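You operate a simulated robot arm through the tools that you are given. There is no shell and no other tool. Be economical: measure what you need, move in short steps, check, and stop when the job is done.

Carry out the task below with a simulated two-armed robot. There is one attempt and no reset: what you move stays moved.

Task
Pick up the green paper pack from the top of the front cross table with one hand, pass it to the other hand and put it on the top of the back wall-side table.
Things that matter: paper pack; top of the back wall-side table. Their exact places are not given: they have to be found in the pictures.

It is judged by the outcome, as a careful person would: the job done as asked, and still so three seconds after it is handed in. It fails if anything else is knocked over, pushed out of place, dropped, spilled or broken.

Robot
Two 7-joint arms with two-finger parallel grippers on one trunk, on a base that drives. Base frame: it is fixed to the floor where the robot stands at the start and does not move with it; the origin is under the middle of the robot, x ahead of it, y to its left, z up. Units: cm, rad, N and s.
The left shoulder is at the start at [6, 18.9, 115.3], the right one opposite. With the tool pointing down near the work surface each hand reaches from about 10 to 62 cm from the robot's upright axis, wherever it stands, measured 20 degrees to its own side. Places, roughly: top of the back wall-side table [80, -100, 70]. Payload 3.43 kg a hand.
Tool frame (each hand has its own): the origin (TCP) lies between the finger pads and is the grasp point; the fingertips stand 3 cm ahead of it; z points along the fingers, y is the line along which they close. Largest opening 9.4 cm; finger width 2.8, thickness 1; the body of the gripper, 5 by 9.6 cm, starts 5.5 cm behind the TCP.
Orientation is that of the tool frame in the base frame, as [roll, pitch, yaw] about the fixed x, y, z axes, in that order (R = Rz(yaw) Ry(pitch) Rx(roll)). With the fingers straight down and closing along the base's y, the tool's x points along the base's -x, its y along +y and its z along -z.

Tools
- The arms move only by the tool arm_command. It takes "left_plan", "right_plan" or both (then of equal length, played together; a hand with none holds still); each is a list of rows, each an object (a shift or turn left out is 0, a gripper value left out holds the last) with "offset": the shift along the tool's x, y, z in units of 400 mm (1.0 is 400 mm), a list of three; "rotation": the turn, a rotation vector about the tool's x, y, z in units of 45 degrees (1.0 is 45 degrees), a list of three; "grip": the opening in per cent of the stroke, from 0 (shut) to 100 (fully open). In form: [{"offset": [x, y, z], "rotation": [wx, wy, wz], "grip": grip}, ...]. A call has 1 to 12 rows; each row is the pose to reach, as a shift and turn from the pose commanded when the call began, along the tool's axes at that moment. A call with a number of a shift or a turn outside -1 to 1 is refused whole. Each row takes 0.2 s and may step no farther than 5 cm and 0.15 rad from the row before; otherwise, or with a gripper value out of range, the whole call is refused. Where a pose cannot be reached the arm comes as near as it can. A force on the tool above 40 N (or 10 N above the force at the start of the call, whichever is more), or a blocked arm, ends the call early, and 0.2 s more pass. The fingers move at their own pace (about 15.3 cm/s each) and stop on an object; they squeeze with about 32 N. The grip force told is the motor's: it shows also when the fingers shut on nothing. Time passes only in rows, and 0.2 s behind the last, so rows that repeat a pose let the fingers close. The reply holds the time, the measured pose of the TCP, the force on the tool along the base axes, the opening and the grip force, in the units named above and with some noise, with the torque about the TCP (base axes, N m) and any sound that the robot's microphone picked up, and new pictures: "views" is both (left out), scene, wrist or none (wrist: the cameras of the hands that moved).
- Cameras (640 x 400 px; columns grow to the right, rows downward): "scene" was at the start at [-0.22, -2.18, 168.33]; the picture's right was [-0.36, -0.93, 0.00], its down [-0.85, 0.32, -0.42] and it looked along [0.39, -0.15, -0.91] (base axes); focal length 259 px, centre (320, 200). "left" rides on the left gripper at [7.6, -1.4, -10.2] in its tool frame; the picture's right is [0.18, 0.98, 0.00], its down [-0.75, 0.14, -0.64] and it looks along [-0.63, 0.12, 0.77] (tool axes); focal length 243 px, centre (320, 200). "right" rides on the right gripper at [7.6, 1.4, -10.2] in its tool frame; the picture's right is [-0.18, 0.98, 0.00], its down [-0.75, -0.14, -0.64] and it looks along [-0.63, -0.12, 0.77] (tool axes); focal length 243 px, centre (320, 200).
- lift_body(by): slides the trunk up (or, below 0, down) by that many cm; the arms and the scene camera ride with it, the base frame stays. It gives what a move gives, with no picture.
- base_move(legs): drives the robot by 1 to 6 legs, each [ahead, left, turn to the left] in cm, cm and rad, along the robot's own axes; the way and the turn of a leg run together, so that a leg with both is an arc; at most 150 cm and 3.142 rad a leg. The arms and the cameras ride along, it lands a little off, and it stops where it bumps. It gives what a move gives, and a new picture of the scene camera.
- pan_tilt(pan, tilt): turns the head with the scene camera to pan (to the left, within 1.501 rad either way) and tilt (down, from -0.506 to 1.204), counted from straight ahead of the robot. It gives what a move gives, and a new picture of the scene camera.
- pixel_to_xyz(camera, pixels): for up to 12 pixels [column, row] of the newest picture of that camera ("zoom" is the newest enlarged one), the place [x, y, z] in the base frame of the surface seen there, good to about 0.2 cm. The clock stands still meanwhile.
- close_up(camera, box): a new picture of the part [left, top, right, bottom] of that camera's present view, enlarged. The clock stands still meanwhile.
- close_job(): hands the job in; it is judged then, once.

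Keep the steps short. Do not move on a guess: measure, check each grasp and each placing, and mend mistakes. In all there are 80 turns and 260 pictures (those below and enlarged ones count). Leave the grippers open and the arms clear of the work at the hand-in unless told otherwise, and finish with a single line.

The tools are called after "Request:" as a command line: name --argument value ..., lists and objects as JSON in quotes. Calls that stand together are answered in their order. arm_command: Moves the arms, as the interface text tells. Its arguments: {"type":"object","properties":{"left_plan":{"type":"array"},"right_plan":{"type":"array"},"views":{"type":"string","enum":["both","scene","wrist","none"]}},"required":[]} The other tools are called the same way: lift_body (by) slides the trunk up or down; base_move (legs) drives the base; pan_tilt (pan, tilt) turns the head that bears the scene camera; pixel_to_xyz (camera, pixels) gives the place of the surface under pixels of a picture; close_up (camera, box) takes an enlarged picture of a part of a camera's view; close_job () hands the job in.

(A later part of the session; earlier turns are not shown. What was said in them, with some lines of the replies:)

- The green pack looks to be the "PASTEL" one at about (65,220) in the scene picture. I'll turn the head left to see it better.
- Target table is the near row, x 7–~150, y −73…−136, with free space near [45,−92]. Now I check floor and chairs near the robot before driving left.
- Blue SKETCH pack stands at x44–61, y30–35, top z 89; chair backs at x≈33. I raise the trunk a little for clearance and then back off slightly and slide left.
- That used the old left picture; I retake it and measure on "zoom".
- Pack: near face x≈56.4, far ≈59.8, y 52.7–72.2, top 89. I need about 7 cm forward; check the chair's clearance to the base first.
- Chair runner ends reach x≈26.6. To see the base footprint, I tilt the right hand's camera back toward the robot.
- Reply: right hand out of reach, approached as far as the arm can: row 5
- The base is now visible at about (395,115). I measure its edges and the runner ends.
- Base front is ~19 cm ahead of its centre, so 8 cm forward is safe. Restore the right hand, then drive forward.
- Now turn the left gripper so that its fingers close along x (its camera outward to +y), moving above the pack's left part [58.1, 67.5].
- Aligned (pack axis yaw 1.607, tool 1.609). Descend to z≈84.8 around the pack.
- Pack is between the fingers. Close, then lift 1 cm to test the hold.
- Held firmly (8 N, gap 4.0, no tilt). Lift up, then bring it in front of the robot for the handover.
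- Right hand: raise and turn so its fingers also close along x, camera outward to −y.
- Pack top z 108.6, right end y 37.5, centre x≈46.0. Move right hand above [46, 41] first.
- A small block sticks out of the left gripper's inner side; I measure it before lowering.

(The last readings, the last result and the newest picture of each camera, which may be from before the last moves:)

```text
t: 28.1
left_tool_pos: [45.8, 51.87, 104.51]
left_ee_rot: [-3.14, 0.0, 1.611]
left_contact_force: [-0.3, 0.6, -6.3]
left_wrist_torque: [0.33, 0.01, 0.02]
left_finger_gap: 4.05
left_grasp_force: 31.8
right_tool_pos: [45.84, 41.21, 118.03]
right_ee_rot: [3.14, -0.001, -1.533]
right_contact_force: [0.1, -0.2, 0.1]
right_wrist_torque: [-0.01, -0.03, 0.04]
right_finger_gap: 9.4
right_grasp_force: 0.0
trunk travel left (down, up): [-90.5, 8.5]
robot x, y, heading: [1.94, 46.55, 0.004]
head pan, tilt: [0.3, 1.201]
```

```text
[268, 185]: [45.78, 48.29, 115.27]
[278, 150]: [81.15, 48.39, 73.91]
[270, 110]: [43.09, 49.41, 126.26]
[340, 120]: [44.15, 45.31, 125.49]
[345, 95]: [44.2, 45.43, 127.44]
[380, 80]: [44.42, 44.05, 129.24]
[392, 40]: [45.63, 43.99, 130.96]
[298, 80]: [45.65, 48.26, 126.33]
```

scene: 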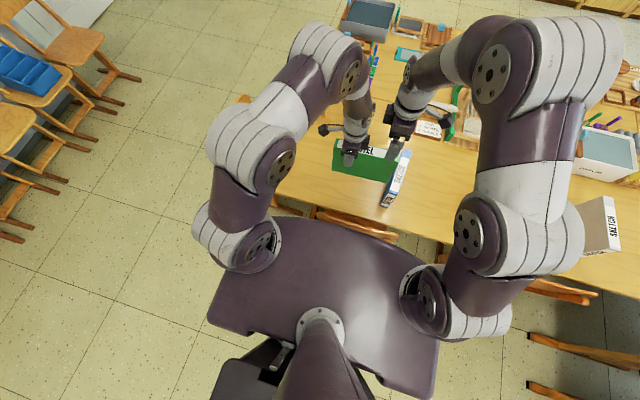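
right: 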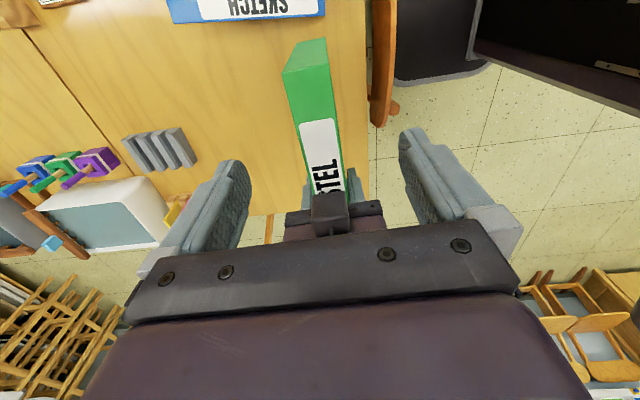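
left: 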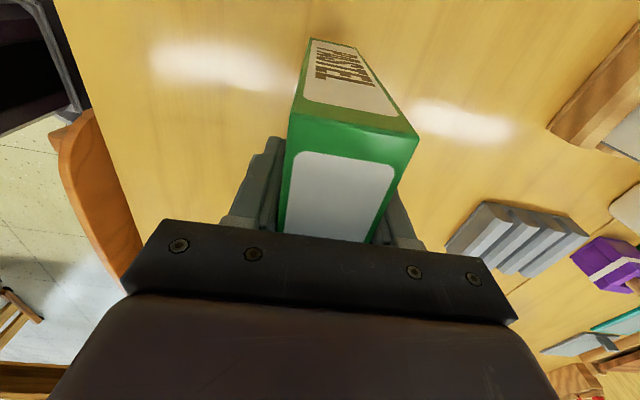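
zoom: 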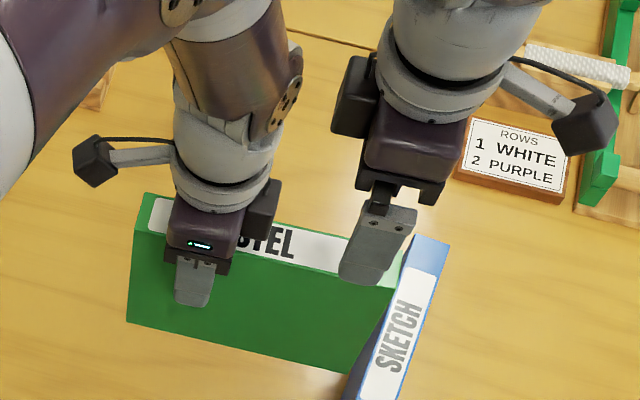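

Gap between the hands will be ~1.8 cm. Lower the right hand straight down 13.4 cm.

Request:
arm_command --right_plan '[{"offset": [0.01, -0.003, 0.05]}, {"offset": [0.01, -0.003, 0.1]}, {"offset": [0.01, -0.003, 0.15]}, {"offset": [0.01, -0.003, 0.2]}, {"offset": [0.01, -0.003, 0.25]}, {"offset": [0.01, -0.003, 0.3]}, {"offset": [0.01, -0.003, 0.335]}]' --views "both"

```text
t: 29.7
left_tool_pos: [45.71, 51.89, 104.47]
left_ee_rot: [-3.137, 0.001, 1.611]
left_contact_force: [0.3, 0.4, -7.5]
left_wrist_torque: [0.32, 0.03, 0.01]
left_finger_gap: 4.04
left_grasp_force: 32.2
right_tool_pos: [45.99, 40.57, 104.58]
right_ee_rot: [3.139, 0.0, -1.533]
right_contact_force: [0.3, 0.3, 0.4]
right_wrist_torque: [0.02, -0.02, 0.03]
right_finger_gap: 9.41
right_grasp_force: 0.0
trunk travel left (down, up): [-90.5, 8.5]
robot x, y, heading: [1.93, 46.37, 0.006]
head pan, tilt: [0.3, 1.201]
```

scene: 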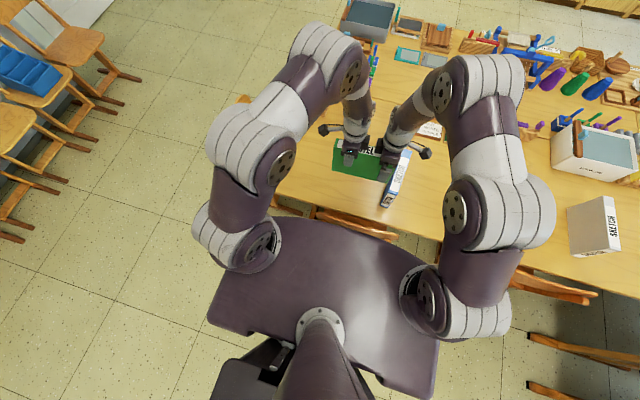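
right: 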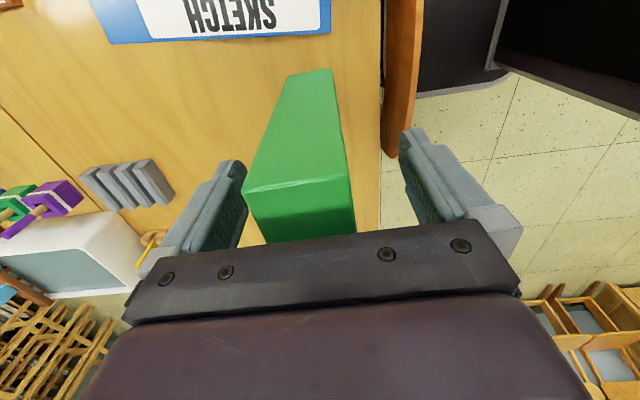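

Pack lies between the right fingers. Close the right gripper.

Request:
arm_command --right_plan '[{"grip": 50}, {"grip": 30}, {"grip": 15}, {"grip": 15}, {"grip": 15}]' --views "wrist"

```text
t: 30.9
left_tool_pos: [45.65, 51.89, 104.45]
left_ee_rot: [-3.14, -0.001, 1.611]
left_contact_force: [-18.8, 2.8, 6.9]
left_wrist_torque: [-0.82, -0.63, -1.11]
left_finger_gap: 4.01
left_grasp_force: 32.4
right_tool_pos: [45.92, 40.61, 104.61]
right_ee_rot: [3.141, 0.002, -1.533]
right_contact_force: [19.8, -2.7, -6.3]
right_wrist_torque: [-0.43, 0.55, -1.02]
right_finger_gap: 4.05
right_grasp_force: 31.9
trunk travel left (down, up): [-90.5, 8.5]
robot x, y, heading: [2.02, 46.41, -0.0]
head pan, tilt: [0.3, 1.201]
```

right: 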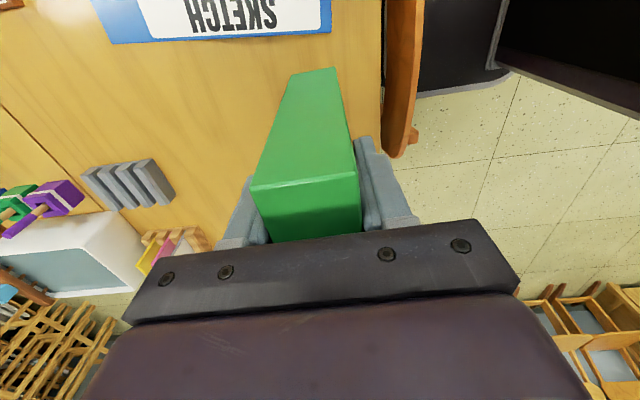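

Both hold it (right gap 4.05, 32 N). Open the left hand.

Request:
arm_command --left_plan '[{"grip": 60}, {"grip": 100}, {"grip": 100}]' --views "wrist"

```text
t: 31.7
left_tool_pos: [45.68, 51.85, 104.57]
left_ee_rot: [3.139, 0.0, 1.612]
left_contact_force: [0.3, -0.3, 0.1]
left_wrist_torque: [0.02, -0.02, -0.03]
left_finger_gap: 9.43
left_grasp_force: 0.0
right_tool_pos: [45.92, 40.46, 104.72]
right_ee_rot: [3.141, -0.001, -1.532]
right_contact_force: [0.2, 0.2, 0.6]
right_wrist_torque: [-0.49, -0.01, -0.01]
right_finger_gap: 4.04
right_grasp_force: 32.0
trunk travel left (down, up): [-90.5, 8.5]
robot x, y, heading: [1.63, 46.05, -0.001]
head pan, tilt: [0.3, 1.201]
```

left: 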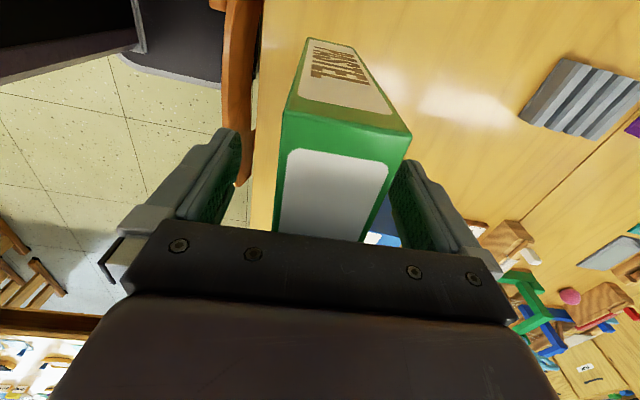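

Right hand carries it alone. Raise the left hand straight up, then aside.

Request:
arm_command --left_plan '[{"offset": [0, 0, -0.08]}, {"offset": [0, 0, -0.16]}, {"offset": [0, 0, -0.24]}, {"offset": [0, 0, -0.32]}, {"offset": [0.1, 0, -0.34]}, {"offset": [0.2, 0, -0.34]}, {"offset": [0.3, -0.05, -0.34]}, {"offset": [0.35, -0.1, -0.34]}]' --views "both"

```text
t: 33.5
left_tool_pos: [40.76, 65.98, 118.07]
left_ee_rot: [3.141, 0.0, 1.611]
left_contact_force: [0.1, -0.1, -1.1]
left_wrist_torque: [-0.01, 0.02, -0.03]
left_finger_gap: 9.4
left_grasp_force: 0.0
right_tool_pos: [45.8, 40.58, 104.81]
right_ee_rot: [3.141, 0.0, -1.533]
right_contact_force: [0.5, 0.3, 0.1]
right_wrist_torque: [-0.46, -0.02, 0.01]
right_finger_gap: 4.04
right_grasp_force: 31.8
trunk travel left (down, up): [-90.5, 8.5]
robot x, y, heading: [1.82, 46.08, 0.005]
head pan, tilt: [0.3, 1.201]
```

scene: 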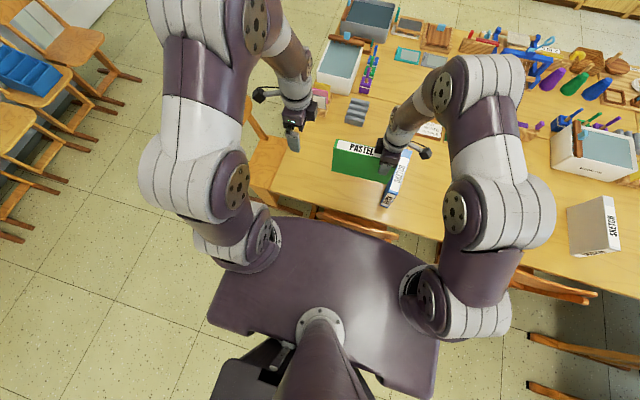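
left: 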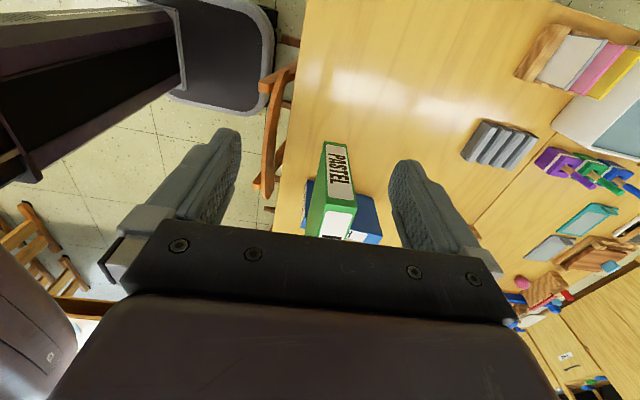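

Handover done; pack level. Retract the right hand (toward −x) 13 cm so that the pack stays off the table while driving, then back off and drive to the right.

Request:
arm_command --right_plan '[{"offset": [0, 0.05, -0.02]}, {"offset": [0, 0.1, -0.04]}, {"offset": [0, 0.16, -0.06]}, {"offset": [0, 0.22, -0.06]}, {"offset": [0, 0.28, -0.06]}, {"offset": [0, 0.32, -0.06]}]' --views "none"

Request:
base_move --legs '[[-9, 0, 0], [0, -50, 0]]'

```text
t: 34.9
left_tool_pos: [41.0, 65.89, 118.05]
left_ee_rot: [-3.141, -0.002, 1.612]
left_contact_force: [0.1, -0.5, -0.4]
left_wrist_torque: [-0.02, -0.02, -0.01]
left_finger_gap: 9.41
left_grasp_force: 0.0
right_tool_pos: [33.1, 40.14, 106.88]
right_ee_rot: [3.14, 0.003, -1.532]
right_contact_force: [0.5, -0.3, -7.1]
right_wrist_torque: [-0.49, -0.02, -0.01]
right_finger_gap: 4.02
right_grasp_force: 31.9
trunk travel left (down, up): [-90.5, 8.5]
robot x, y, heading: [1.85, 46.28, 0.003]
head pan, tilt: [0.3, 1.201]
```

```text
t: 38.6
left_tool_pos: [32.15, 14.59, 118.17]
left_ee_rot: [3.14, -0.001, 1.609]
left_contact_force: [-0.5, 0.3, 0.0]
left_wrist_torque: [0.0, -0.02, 0.0]
left_finger_gap: 9.4
left_grasp_force: 0.1
right_tool_pos: [24.42, -11.14, 107.02]
right_ee_rot: [3.141, 0.0, -1.535]
right_contact_force: [-0.3, -0.4, -5.8]
right_wrist_torque: [-0.45, 0.02, 0.01]
right_finger_gap: 4.02
right_grasp_force: 31.9
trunk travel left (down, up): [-90.5, 8.5]
robot x, y, heading: [-7.22, -4.81, -0.0]
head pan, tilt: [0.3, 1.201]
```

scene: 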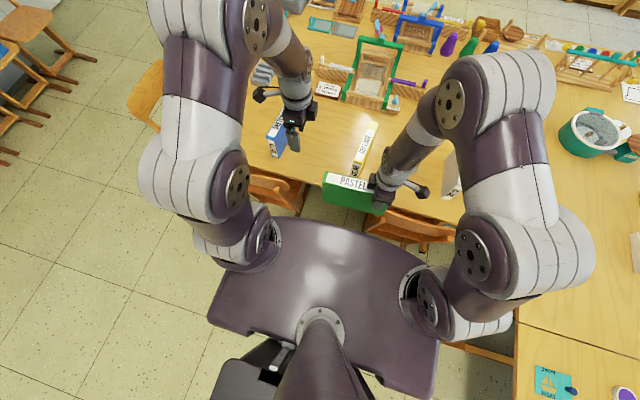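

Request:
base_move --legs '[[0, -25, 0]]'

Request:
pan_tilt --pan -0.9 --tilt 1.0

```text
t: 40.5
left_tool_pos: [32.24, -10.41, 118.14]
left_ee_rot: [3.141, 0.003, 1.607]
left_contact_force: [-1.0, -0.6, -0.6]
left_wrist_torque: [-0.02, 0.01, -0.02]
left_finger_gap: 9.4
left_grasp_force: 0.1
right_tool_pos: [24.39, -36.22, 106.96]
right_ee_rot: [-3.14, 0.0, -1.536]
right_contact_force: [-0.2, -0.2, -6.0]
right_wrist_torque: [-0.44, -0.04, 0.02]
right_finger_gap: 4.03
right_grasp_force: 32.2
trunk travel left (down, up): [-90.5, 8.5]
robot x, y, heading: [-6.98, -30.08, -0.003]
head pan, tilt: [0.3, 1.201]
```

scene: 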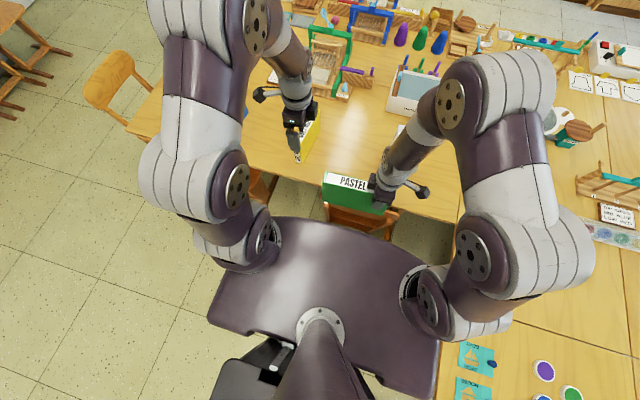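

```text
t: 41.9
left_tool_pos: [32.19, -10.48, 118.1]
left_ee_rot: [-3.142, -0.001, 1.608]
left_contact_force: [-0.2, 0.1, -0.1]
left_wrist_torque: [0.0, 0.0, -0.02]
left_finger_gap: 9.39
left_grasp_force: 0.2
right_tool_pos: [24.36, -36.24, 106.84]
right_ee_rot: [3.141, 0.003, -1.535]
right_contact_force: [0.2, 0.7, -5.8]
right_wrist_torque: [-0.45, 0.0, 0.01]
right_finger_gap: 4.05
right_grasp_force: 32.1
trunk travel left (down, up): [-90.5, 8.5]
robot x, y, heading: [-6.94, -30.08, 0.001]
head pan, tilt: [-0.901, 1.0]
```

scene: 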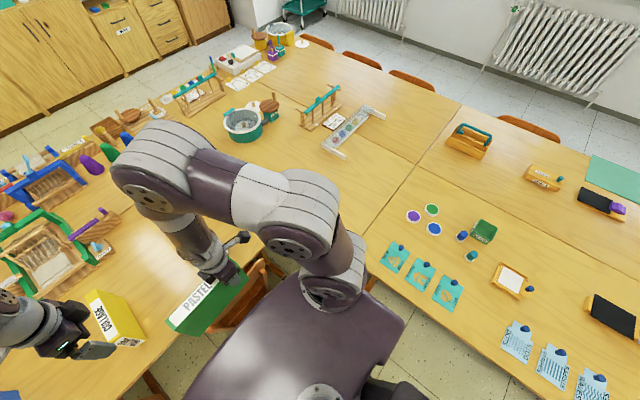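

Path clear. Slide right 15 more and turn right 0.7 rad, with the small advance.

Request:
base_move --legs '[[0, -15, 0], [0, 0, -0.7]]'

Request:
pan_tilt --pan -0.2 --tilt 1.0

```text
t: 45.1
left_tool_pos: [35.44, -55.26, 118.03]
left_ee_rot: [3.142, 0.0, 0.91]
left_contact_force: [0.2, 0.2, -0.4]
left_wrist_torque: [0.0, -0.01, 0.0]
left_finger_gap: 9.44
left_grasp_force: 0.0
right_tool_pos: [12.82, -69.82, 106.87]
right_ee_rot: [-3.141, 0.002, -2.235]
right_contact_force: [0.6, 0.7, -6.8]
right_wrist_torque: [-0.4, 0.29, 0.0]
right_finger_gap: 4.05
right_grasp_force: 31.8
trunk travel left (down, up): [-90.5, 8.5]
robot x, y, heading: [-6.92, -44.93, -0.701]
head pan, tilt: [-0.901, 1.0]
```

scene: 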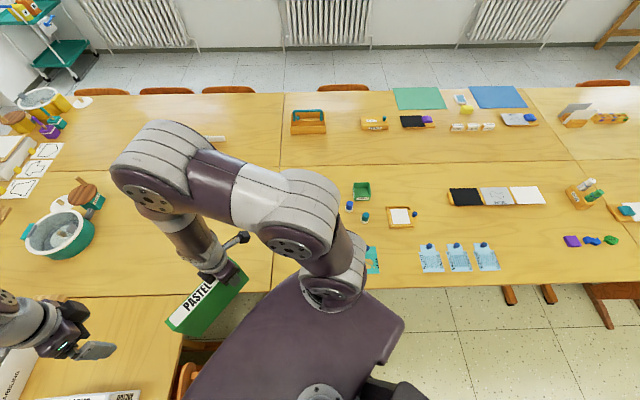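

```text
t: 46.2
left_tool_pos: [35.48, -55.32, 118.08]
left_ee_rot: [-3.142, -0.001, 0.907]
left_contact_force: [-0.1, 0.6, 0.1]
left_wrist_torque: [-0.01, 0.0, 0.02]
left_finger_gap: 9.41
left_grasp_force: 0.0
right_tool_pos: [12.9, -69.96, 106.87]
right_ee_rot: [3.14, -0.001, -2.234]
right_contact_force: [-1.1, 0.4, -7.6]
right_wrist_torque: [-0.34, 0.29, -0.02]
right_finger_gap: 4.04
right_grasp_force: 32.2
trunk travel left (down, up): [-90.5, 8.5]
robot x, y, heading: [-7.1, -45.46, -0.7]
head pan, tilt: [-0.201, 1.0]
```

scene: 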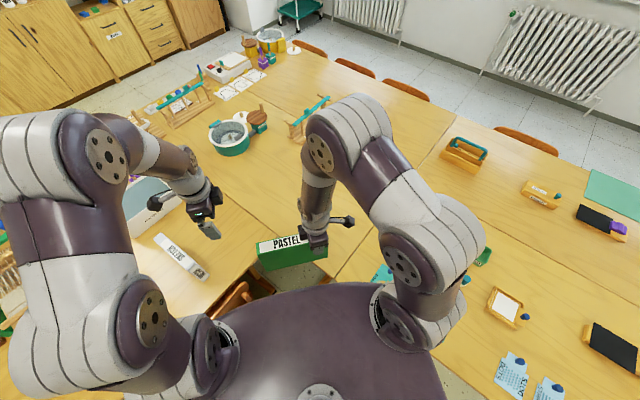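

Drive 3 cm forward, then extend the right hand over the free area, aiming for hand at about [27,−93].

Request:
base_move --legs '[[3, 0, 0]]'

Request:
close_up --camera "right" --box '[0, 0, 640, 400]'

```text
t: 47.1
left_tool_pos: [37.0, -56.62, 118.11]
left_ee_rot: [3.14, -0.001, 0.91]
left_contact_force: [-1.0, 1.0, 0.0]
left_wrist_torque: [0.01, -0.03, 0.02]
left_finger_gap: 9.4
left_grasp_force: 0.1
right_tool_pos: [14.43, -71.39, 106.94]
right_ee_rot: [3.138, 0.0, -2.232]
right_contact_force: [-0.4, -0.2, -6.9]
right_wrist_torque: [-0.33, 0.27, 0.01]
right_finger_gap: 4.05
right_grasp_force: 31.9
trunk travel left (down, up): [-90.5, 8.5]
robot x, y, heading: [-4.96, -46.25, -0.702]
head pan, tilt: [-0.201, 1.0]
stopped in leg 1: the robot was blocked; the commanded pose is now the measured one
```

scene: 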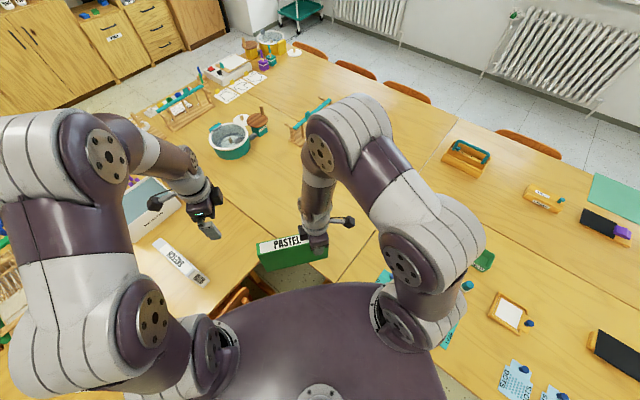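

```text
1.00 times, centred on (320, 200) of right (not enlarged: the box is as wide or as high as the picture)
```

zoom: 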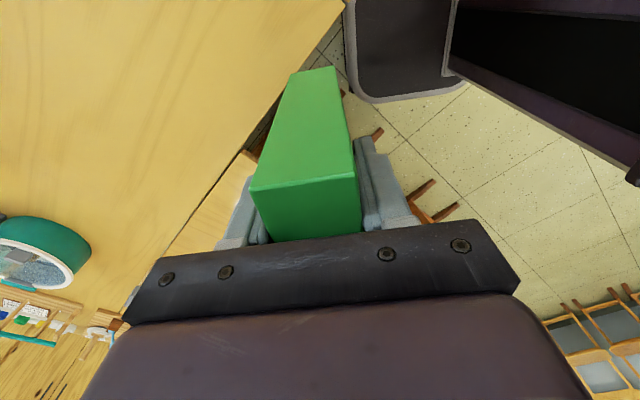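

The base was blocked, probably a corner against a table foot. Back off 2 cm and measure what is there.

Request:
base_move --legs '[[-2.5, 0, 0]]'

Request:
close_up --camera "right" --box '[200, 0, 500, 225]'

```text
t: 47.9
left_tool_pos: [35.97, -55.66, 117.73]
left_ee_rot: [-3.132, 0.0, 0.908]
left_contact_force: [1.0, -1.3, 0.3]
left_wrist_torque: [0.03, 0.03, 0.02]
left_finger_gap: 9.4
left_grasp_force: 0.1
right_tool_pos: [13.27, -70.42, 106.62]
right_ee_rot: [3.134, -0.001, -2.234]
right_contact_force: [1.4, -0.9, -7.8]
right_wrist_torque: [-0.38, 0.34, -0.03]
right_finger_gap: 4.01
right_grasp_force: 32.3
trunk travel left (down, up): [-90.5, 8.5]
robot x, y, heading: [-7.31, -44.84, -0.705]
head pan, tilt: [-0.201, 1.0]
```

scene: 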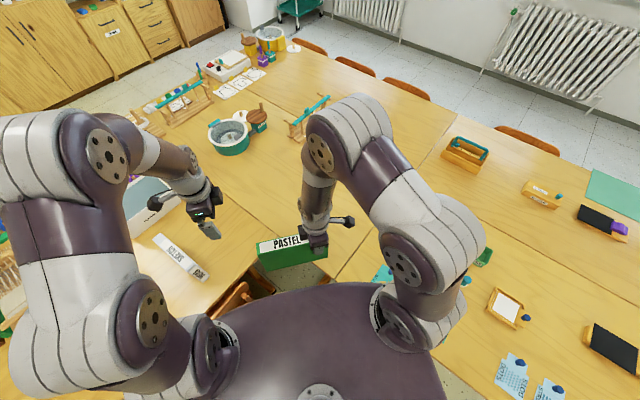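

```text
1.78 times, centred on (350, 112) of right
```

zoom: 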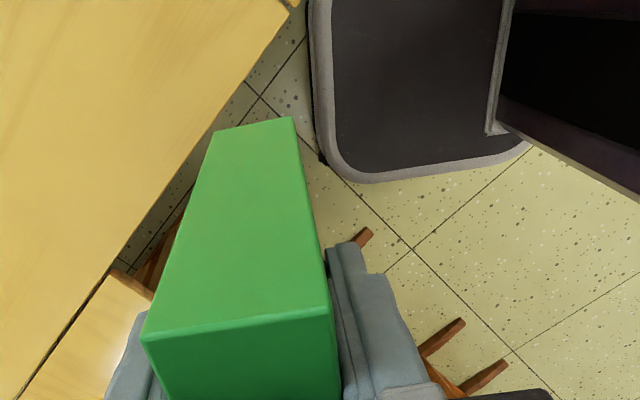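

Request:
pixel_to_xyz --camera "zoom" --pixels '[[365, 235], [460, 325], [505, 362], [330, 160], [370, 178], [525, 150], [320, 155], [312, 60], [250, 80], [290, 20]]'

```text
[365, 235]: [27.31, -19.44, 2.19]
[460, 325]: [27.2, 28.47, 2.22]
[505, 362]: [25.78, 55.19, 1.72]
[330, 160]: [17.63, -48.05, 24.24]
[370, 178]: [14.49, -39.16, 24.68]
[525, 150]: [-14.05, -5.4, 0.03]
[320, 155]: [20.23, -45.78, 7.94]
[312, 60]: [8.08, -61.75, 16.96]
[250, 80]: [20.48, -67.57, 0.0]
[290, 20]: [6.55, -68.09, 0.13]
```

Likely a light touch of base corner/wheel on the chair runner end at about (27,−46); the chair reads unmoved. I stay here; the target is within reach (≈57 cm). Extend the right hand over the table.

Request:
arm_command --right_plan '[{"offset": [0.037, -0.096, 0]}, {"offset": [0.073, -0.192, 0]}, {"offset": [0.11, -0.288, 0]}, {"offset": [0.146, -0.384, 0]}, {"offset": [0.183, -0.48, 0]}, {"offset": [0.219, -0.575, 0]}]' --views "both"

```text
t: 49.3
left_tool_pos: [35.44, -55.32, 118.15]
left_ee_rot: [-3.139, 0.001, 0.91]
left_contact_force: [0.3, 0.2, -1.0]
left_wrist_torque: [-0.04, 0.0, 0.04]
left_finger_gap: 9.42
left_grasp_force: 0.1
right_tool_pos: [25.74, -91.09, 106.89]
right_ee_rot: [3.137, -0.001, -2.233]
right_contact_force: [-0.3, 0.1, -7.9]
right_wrist_torque: [-0.37, 0.31, 0.01]
right_finger_gap: 4.05
right_grasp_force: 32.0
trunk travel left (down, up): [-90.5, 8.5]
robot x, y, heading: [-7.16, -44.74, -0.698]
head pan, tilt: [-0.201, 1.0]
```

scene: 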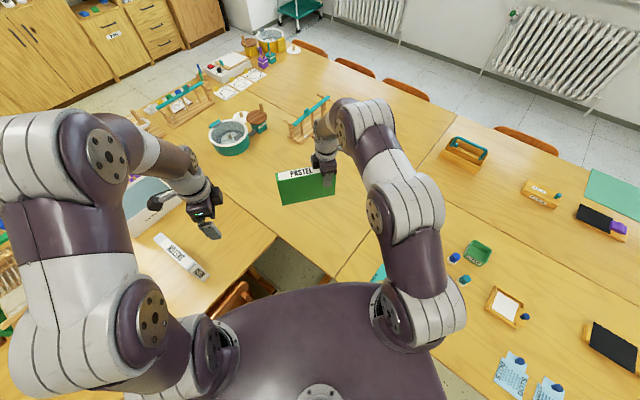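
right: 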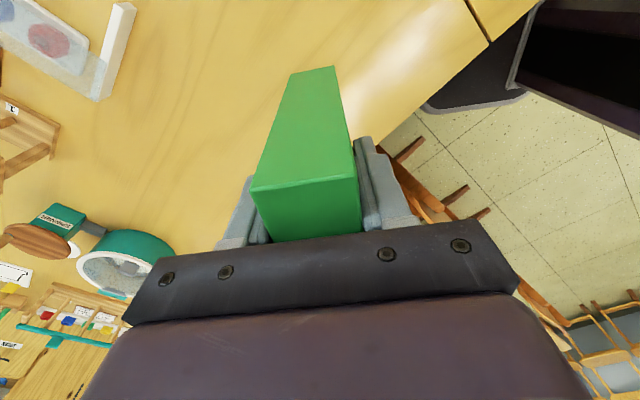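

Area below is clear. Lower to about 1.5 cm above the table.

Request:
arm_command --right_plan '[{"offset": [0, 0, 0.08]}, {"offset": [0, 0, 0.16]}, {"offset": [0, 0, 0.24]}, {"offset": [0, 0, 0.32]}, {"offset": [0, 0, 0.4]}, {"offset": [0, 0, 0.46]}, {"offset": [0, 0, 0.51]}]' --views "scene"

Request:
close_up --camera "scene" --box '[250, 140, 370, 230]'

```text
t: 50.9
left_tool_pos: [35.37, -55.2, 118.04]
left_ee_rot: [-3.14, -0.001, 0.908]
left_contact_force: [0.9, -0.3, 0.0]
left_wrist_torque: [0.01, -0.02, 0.02]
left_finger_gap: 9.43
left_grasp_force: 0.0
right_tool_pos: [25.56, -91.04, 86.3]
right_ee_rot: [3.14, 0.001, -2.235]
right_contact_force: [1.6, -1.0, -6.2]
right_wrist_torque: [-0.36, 0.27, 0.01]
right_finger_gap: 4.05
right_grasp_force: 31.9
trunk travel left (down, up): [-90.5, 8.5]
robot x, y, heading: [-7.1, -44.97, -0.701]
head pan, tilt: [-0.201, 1.0]
```

scene: 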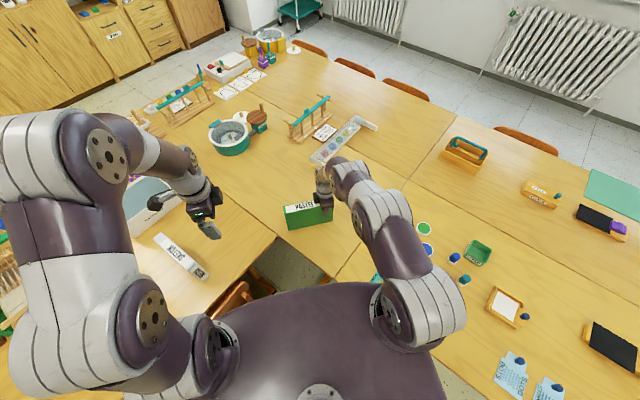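

```text
4.44 times, centred on (310, 185) of scene
```

zoom: 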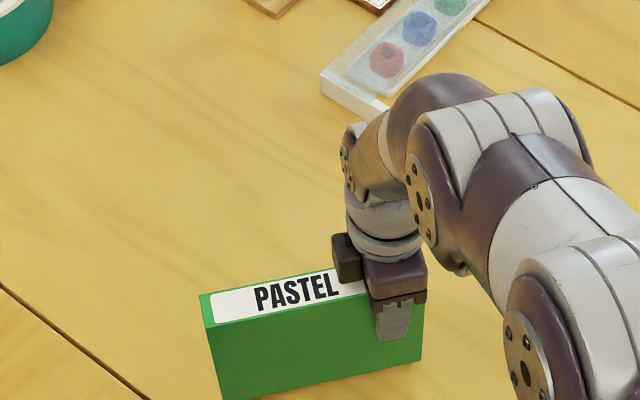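

Request:
pixel_to_xyz --camera "zoom" --pixels '[[222, 394], [417, 352], [208, 318], [202, 298], [330, 318], [425, 310], [340, 85], [385, 105]]'

```text
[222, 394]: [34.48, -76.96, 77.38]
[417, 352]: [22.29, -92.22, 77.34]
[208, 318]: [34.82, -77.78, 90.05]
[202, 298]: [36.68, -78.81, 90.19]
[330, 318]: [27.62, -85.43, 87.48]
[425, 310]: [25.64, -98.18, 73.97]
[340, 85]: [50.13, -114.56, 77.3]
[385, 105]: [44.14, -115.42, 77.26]
```

Level, bottom ≈1.2 cm above table. Lower gently.

Request:
arm_command --right_plan '[{"offset": [0, 0, 0.01]}, {"offset": [0, 0, 0.02]}, {"offset": [0, 0, 0.027]}, {"offset": [0, 0, 0.031]}, {"offset": [0, 0, 0.034]}]' --views "none"

```text
t: 52.1
left_tool_pos: [35.3, -55.2, 118.17]
left_ee_rot: [-3.141, -0.001, 0.91]
left_contact_force: [0.4, 0.3, 0.4]
left_wrist_torque: [0.03, -0.02, -0.02]
left_finger_gap: 9.39
left_grasp_force: 0.1
right_tool_pos: [25.5, -90.97, 85.13]
right_ee_rot: [3.141, 0.0, -2.235]
right_contact_force: [-0.3, -0.1, -2.3]
right_wrist_torque: [0.22, -0.23, 0.14]
right_finger_gap: 4.05
right_grasp_force: 31.9
trunk travel left (down, up): [-90.5, 8.5]
robot x, y, heading: [-7.03, -44.97, -0.702]
head pan, tilt: [-0.201, 1.0]
```

Contact begins (force −7 → −2.3). A touch more, then release.

Request:
arm_command --right_plan '[{"offset": [0, 0, 0.004]}, {"offset": [0, 0, 0.005]}]' --views "none"

Request:
close_up --camera "scene" --box '[250, 140, 370, 230]'

```text
t: 52.7
left_tool_pos: [35.22, -55.34, 118.23]
left_ee_rot: [-3.142, 0.001, 0.909]
left_contact_force: [0.2, -0.5, -1.1]
left_wrist_torque: [0.01, 0.01, -0.01]
left_finger_gap: 9.37
left_grasp_force: 0.0
right_tool_pos: [25.47, -91.03, 84.99]
right_ee_rot: [-3.14, 0.002, -2.233]
right_contact_force: [-3.2, -3.7, 6.2]
right_wrist_torque: [1.11, -0.64, 0.15]
right_finger_gap: 4.05
right_grasp_force: 32.2
trunk travel left (down, up): [-90.5, 8.5]
robot x, y, heading: [-6.65, -44.64, -0.699]
head pan, tilt: [-0.201, 1.0]
```

```text
4.44 times, centred on (310, 185) of scene
```

zoom: 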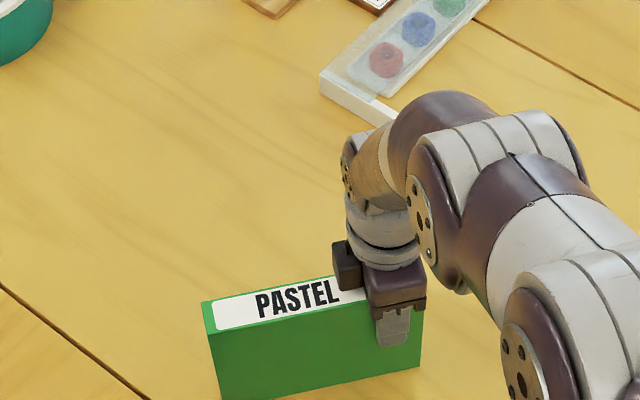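

Pack rests on the table. Open the right hand.

Request:
arm_command --right_plan '[{"grip": 55}, {"grip": 100}, {"grip": 100}, {"grip": 100}]' --views "wrist"

```text
t: 53.7
left_tool_pos: [35.4, -55.3, 118.07]
left_ee_rot: [-3.14, 0.001, 0.911]
left_contact_force: [0.0, -0.2, 0.0]
left_wrist_torque: [0.0, 0.0, -0.05]
left_finger_gap: 9.4
left_grasp_force: 0.0
right_tool_pos: [25.32, -90.96, 84.93]
right_ee_rot: [3.141, -0.001, -2.234]
right_contact_force: [-0.3, -0.4, 0.0]
right_wrist_torque: [0.0, 0.0, -0.02]
right_finger_gap: 9.41
right_grasp_force: 0.1
trunk travel left (down, up): [-90.5, 8.5]
robot x, y, heading: [-6.92, -44.8, -0.7]
head pan, tilt: [-0.201, 1.0]
```

right: 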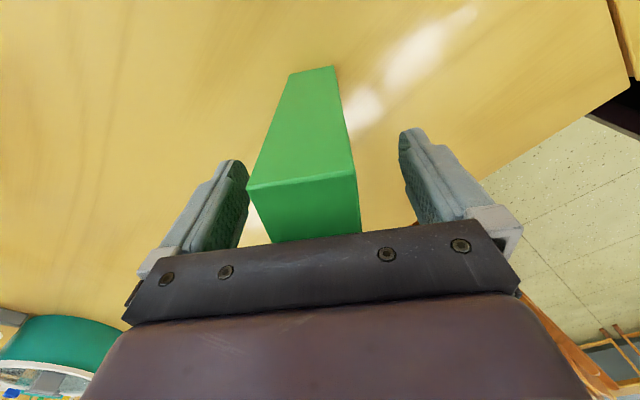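

Fingers clear of the pack. Raise straight up, then pull back toward the robot.

Request:
arm_command --right_plan '[{"offset": [0, 0, -0.04]}, {"offset": [0, 0, -0.09]}, {"offset": [0, 0, -0.17]}, {"offset": [0, 0, -0.27]}, {"offset": [0, 0, -0.37]}, {"offset": [0, 0, -0.47]}, {"offset": [0, 0, -0.55]}, {"offset": [0, 0.1, -0.55]}, {"offset": [0, 0.2, -0.55]}, {"offset": [0, 0.3, -0.55]}, {"offset": [0, 0.4, -0.55]}]' --views "both"

Request:
close_up --camera "scene" --box '[190, 160, 370, 330]'

```text
t: 56.1
left_tool_pos: [35.29, -54.99, 118.14]
left_ee_rot: [3.141, 0.0, 0.91]
left_contact_force: [-1.3, -0.3, 0.2]
left_wrist_torque: [0.0, 0.04, -0.01]
left_finger_gap: 9.39
left_grasp_force: 0.1
right_tool_pos: [12.67, -81.03, 107.03]
right_ee_rot: [-3.142, -0.001, -2.234]
right_contact_force: [-0.7, 0.1, -0.1]
right_wrist_torque: [-0.02, -0.03, -0.02]
right_finger_gap: 9.41
right_grasp_force: 0.0
trunk travel left (down, up): [-90.5, 8.5]
robot x, y, heading: [-6.98, -44.91, -0.7]
head pan, tilt: [-0.201, 1.0]
```

scene: 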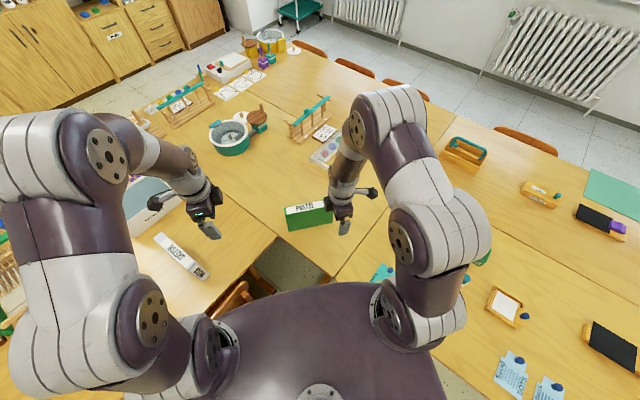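
right: 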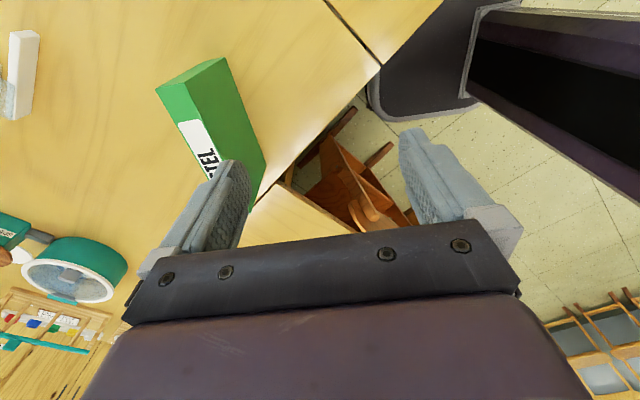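

```text
2.35 times, centred on (280, 245) of scene
```

zoom: 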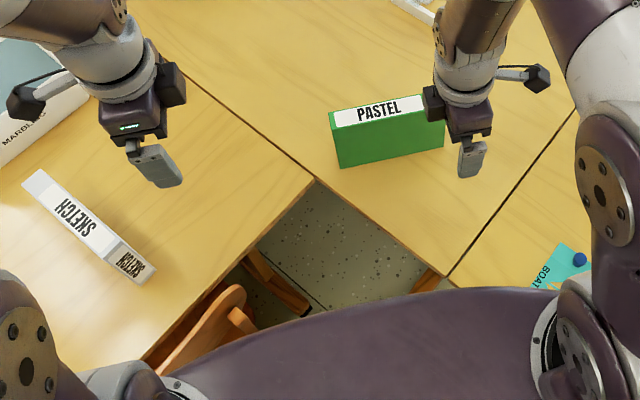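

Pack stands on the table. Check that the chair was not shifted: measure its runner ends at (353,112), (390,146), and the pack's corners.

Request:
pixel_to_xyz --camera "right" --pixels '[[354, 110], [391, 145], [372, 212], [158, 90], [225, 60], [258, 165], [340, 140]]'

```text
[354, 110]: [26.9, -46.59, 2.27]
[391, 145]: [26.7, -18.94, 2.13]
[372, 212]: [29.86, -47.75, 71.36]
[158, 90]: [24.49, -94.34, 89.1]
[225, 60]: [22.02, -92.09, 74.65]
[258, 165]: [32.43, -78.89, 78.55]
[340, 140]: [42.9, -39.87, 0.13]
```

The chair runner ends are at (26.9, −46.6) and (26.7, −18.9), less than 1 cm from the first readings. That is about the uncertainty of picking the runner edge. The pack's top is at z 89.1 and it stands flat on the table. Both hands are open and clear, so I hand in.

Request:
close_job

```text
The job is handed in.
```

The green PASTEL pack was picked up with the left hand, passed to the right, and now stands upright on the back wall-side table; the base was blocked once while driving, probably against a chair runner, and the chair reads within 1 cm of where it was.
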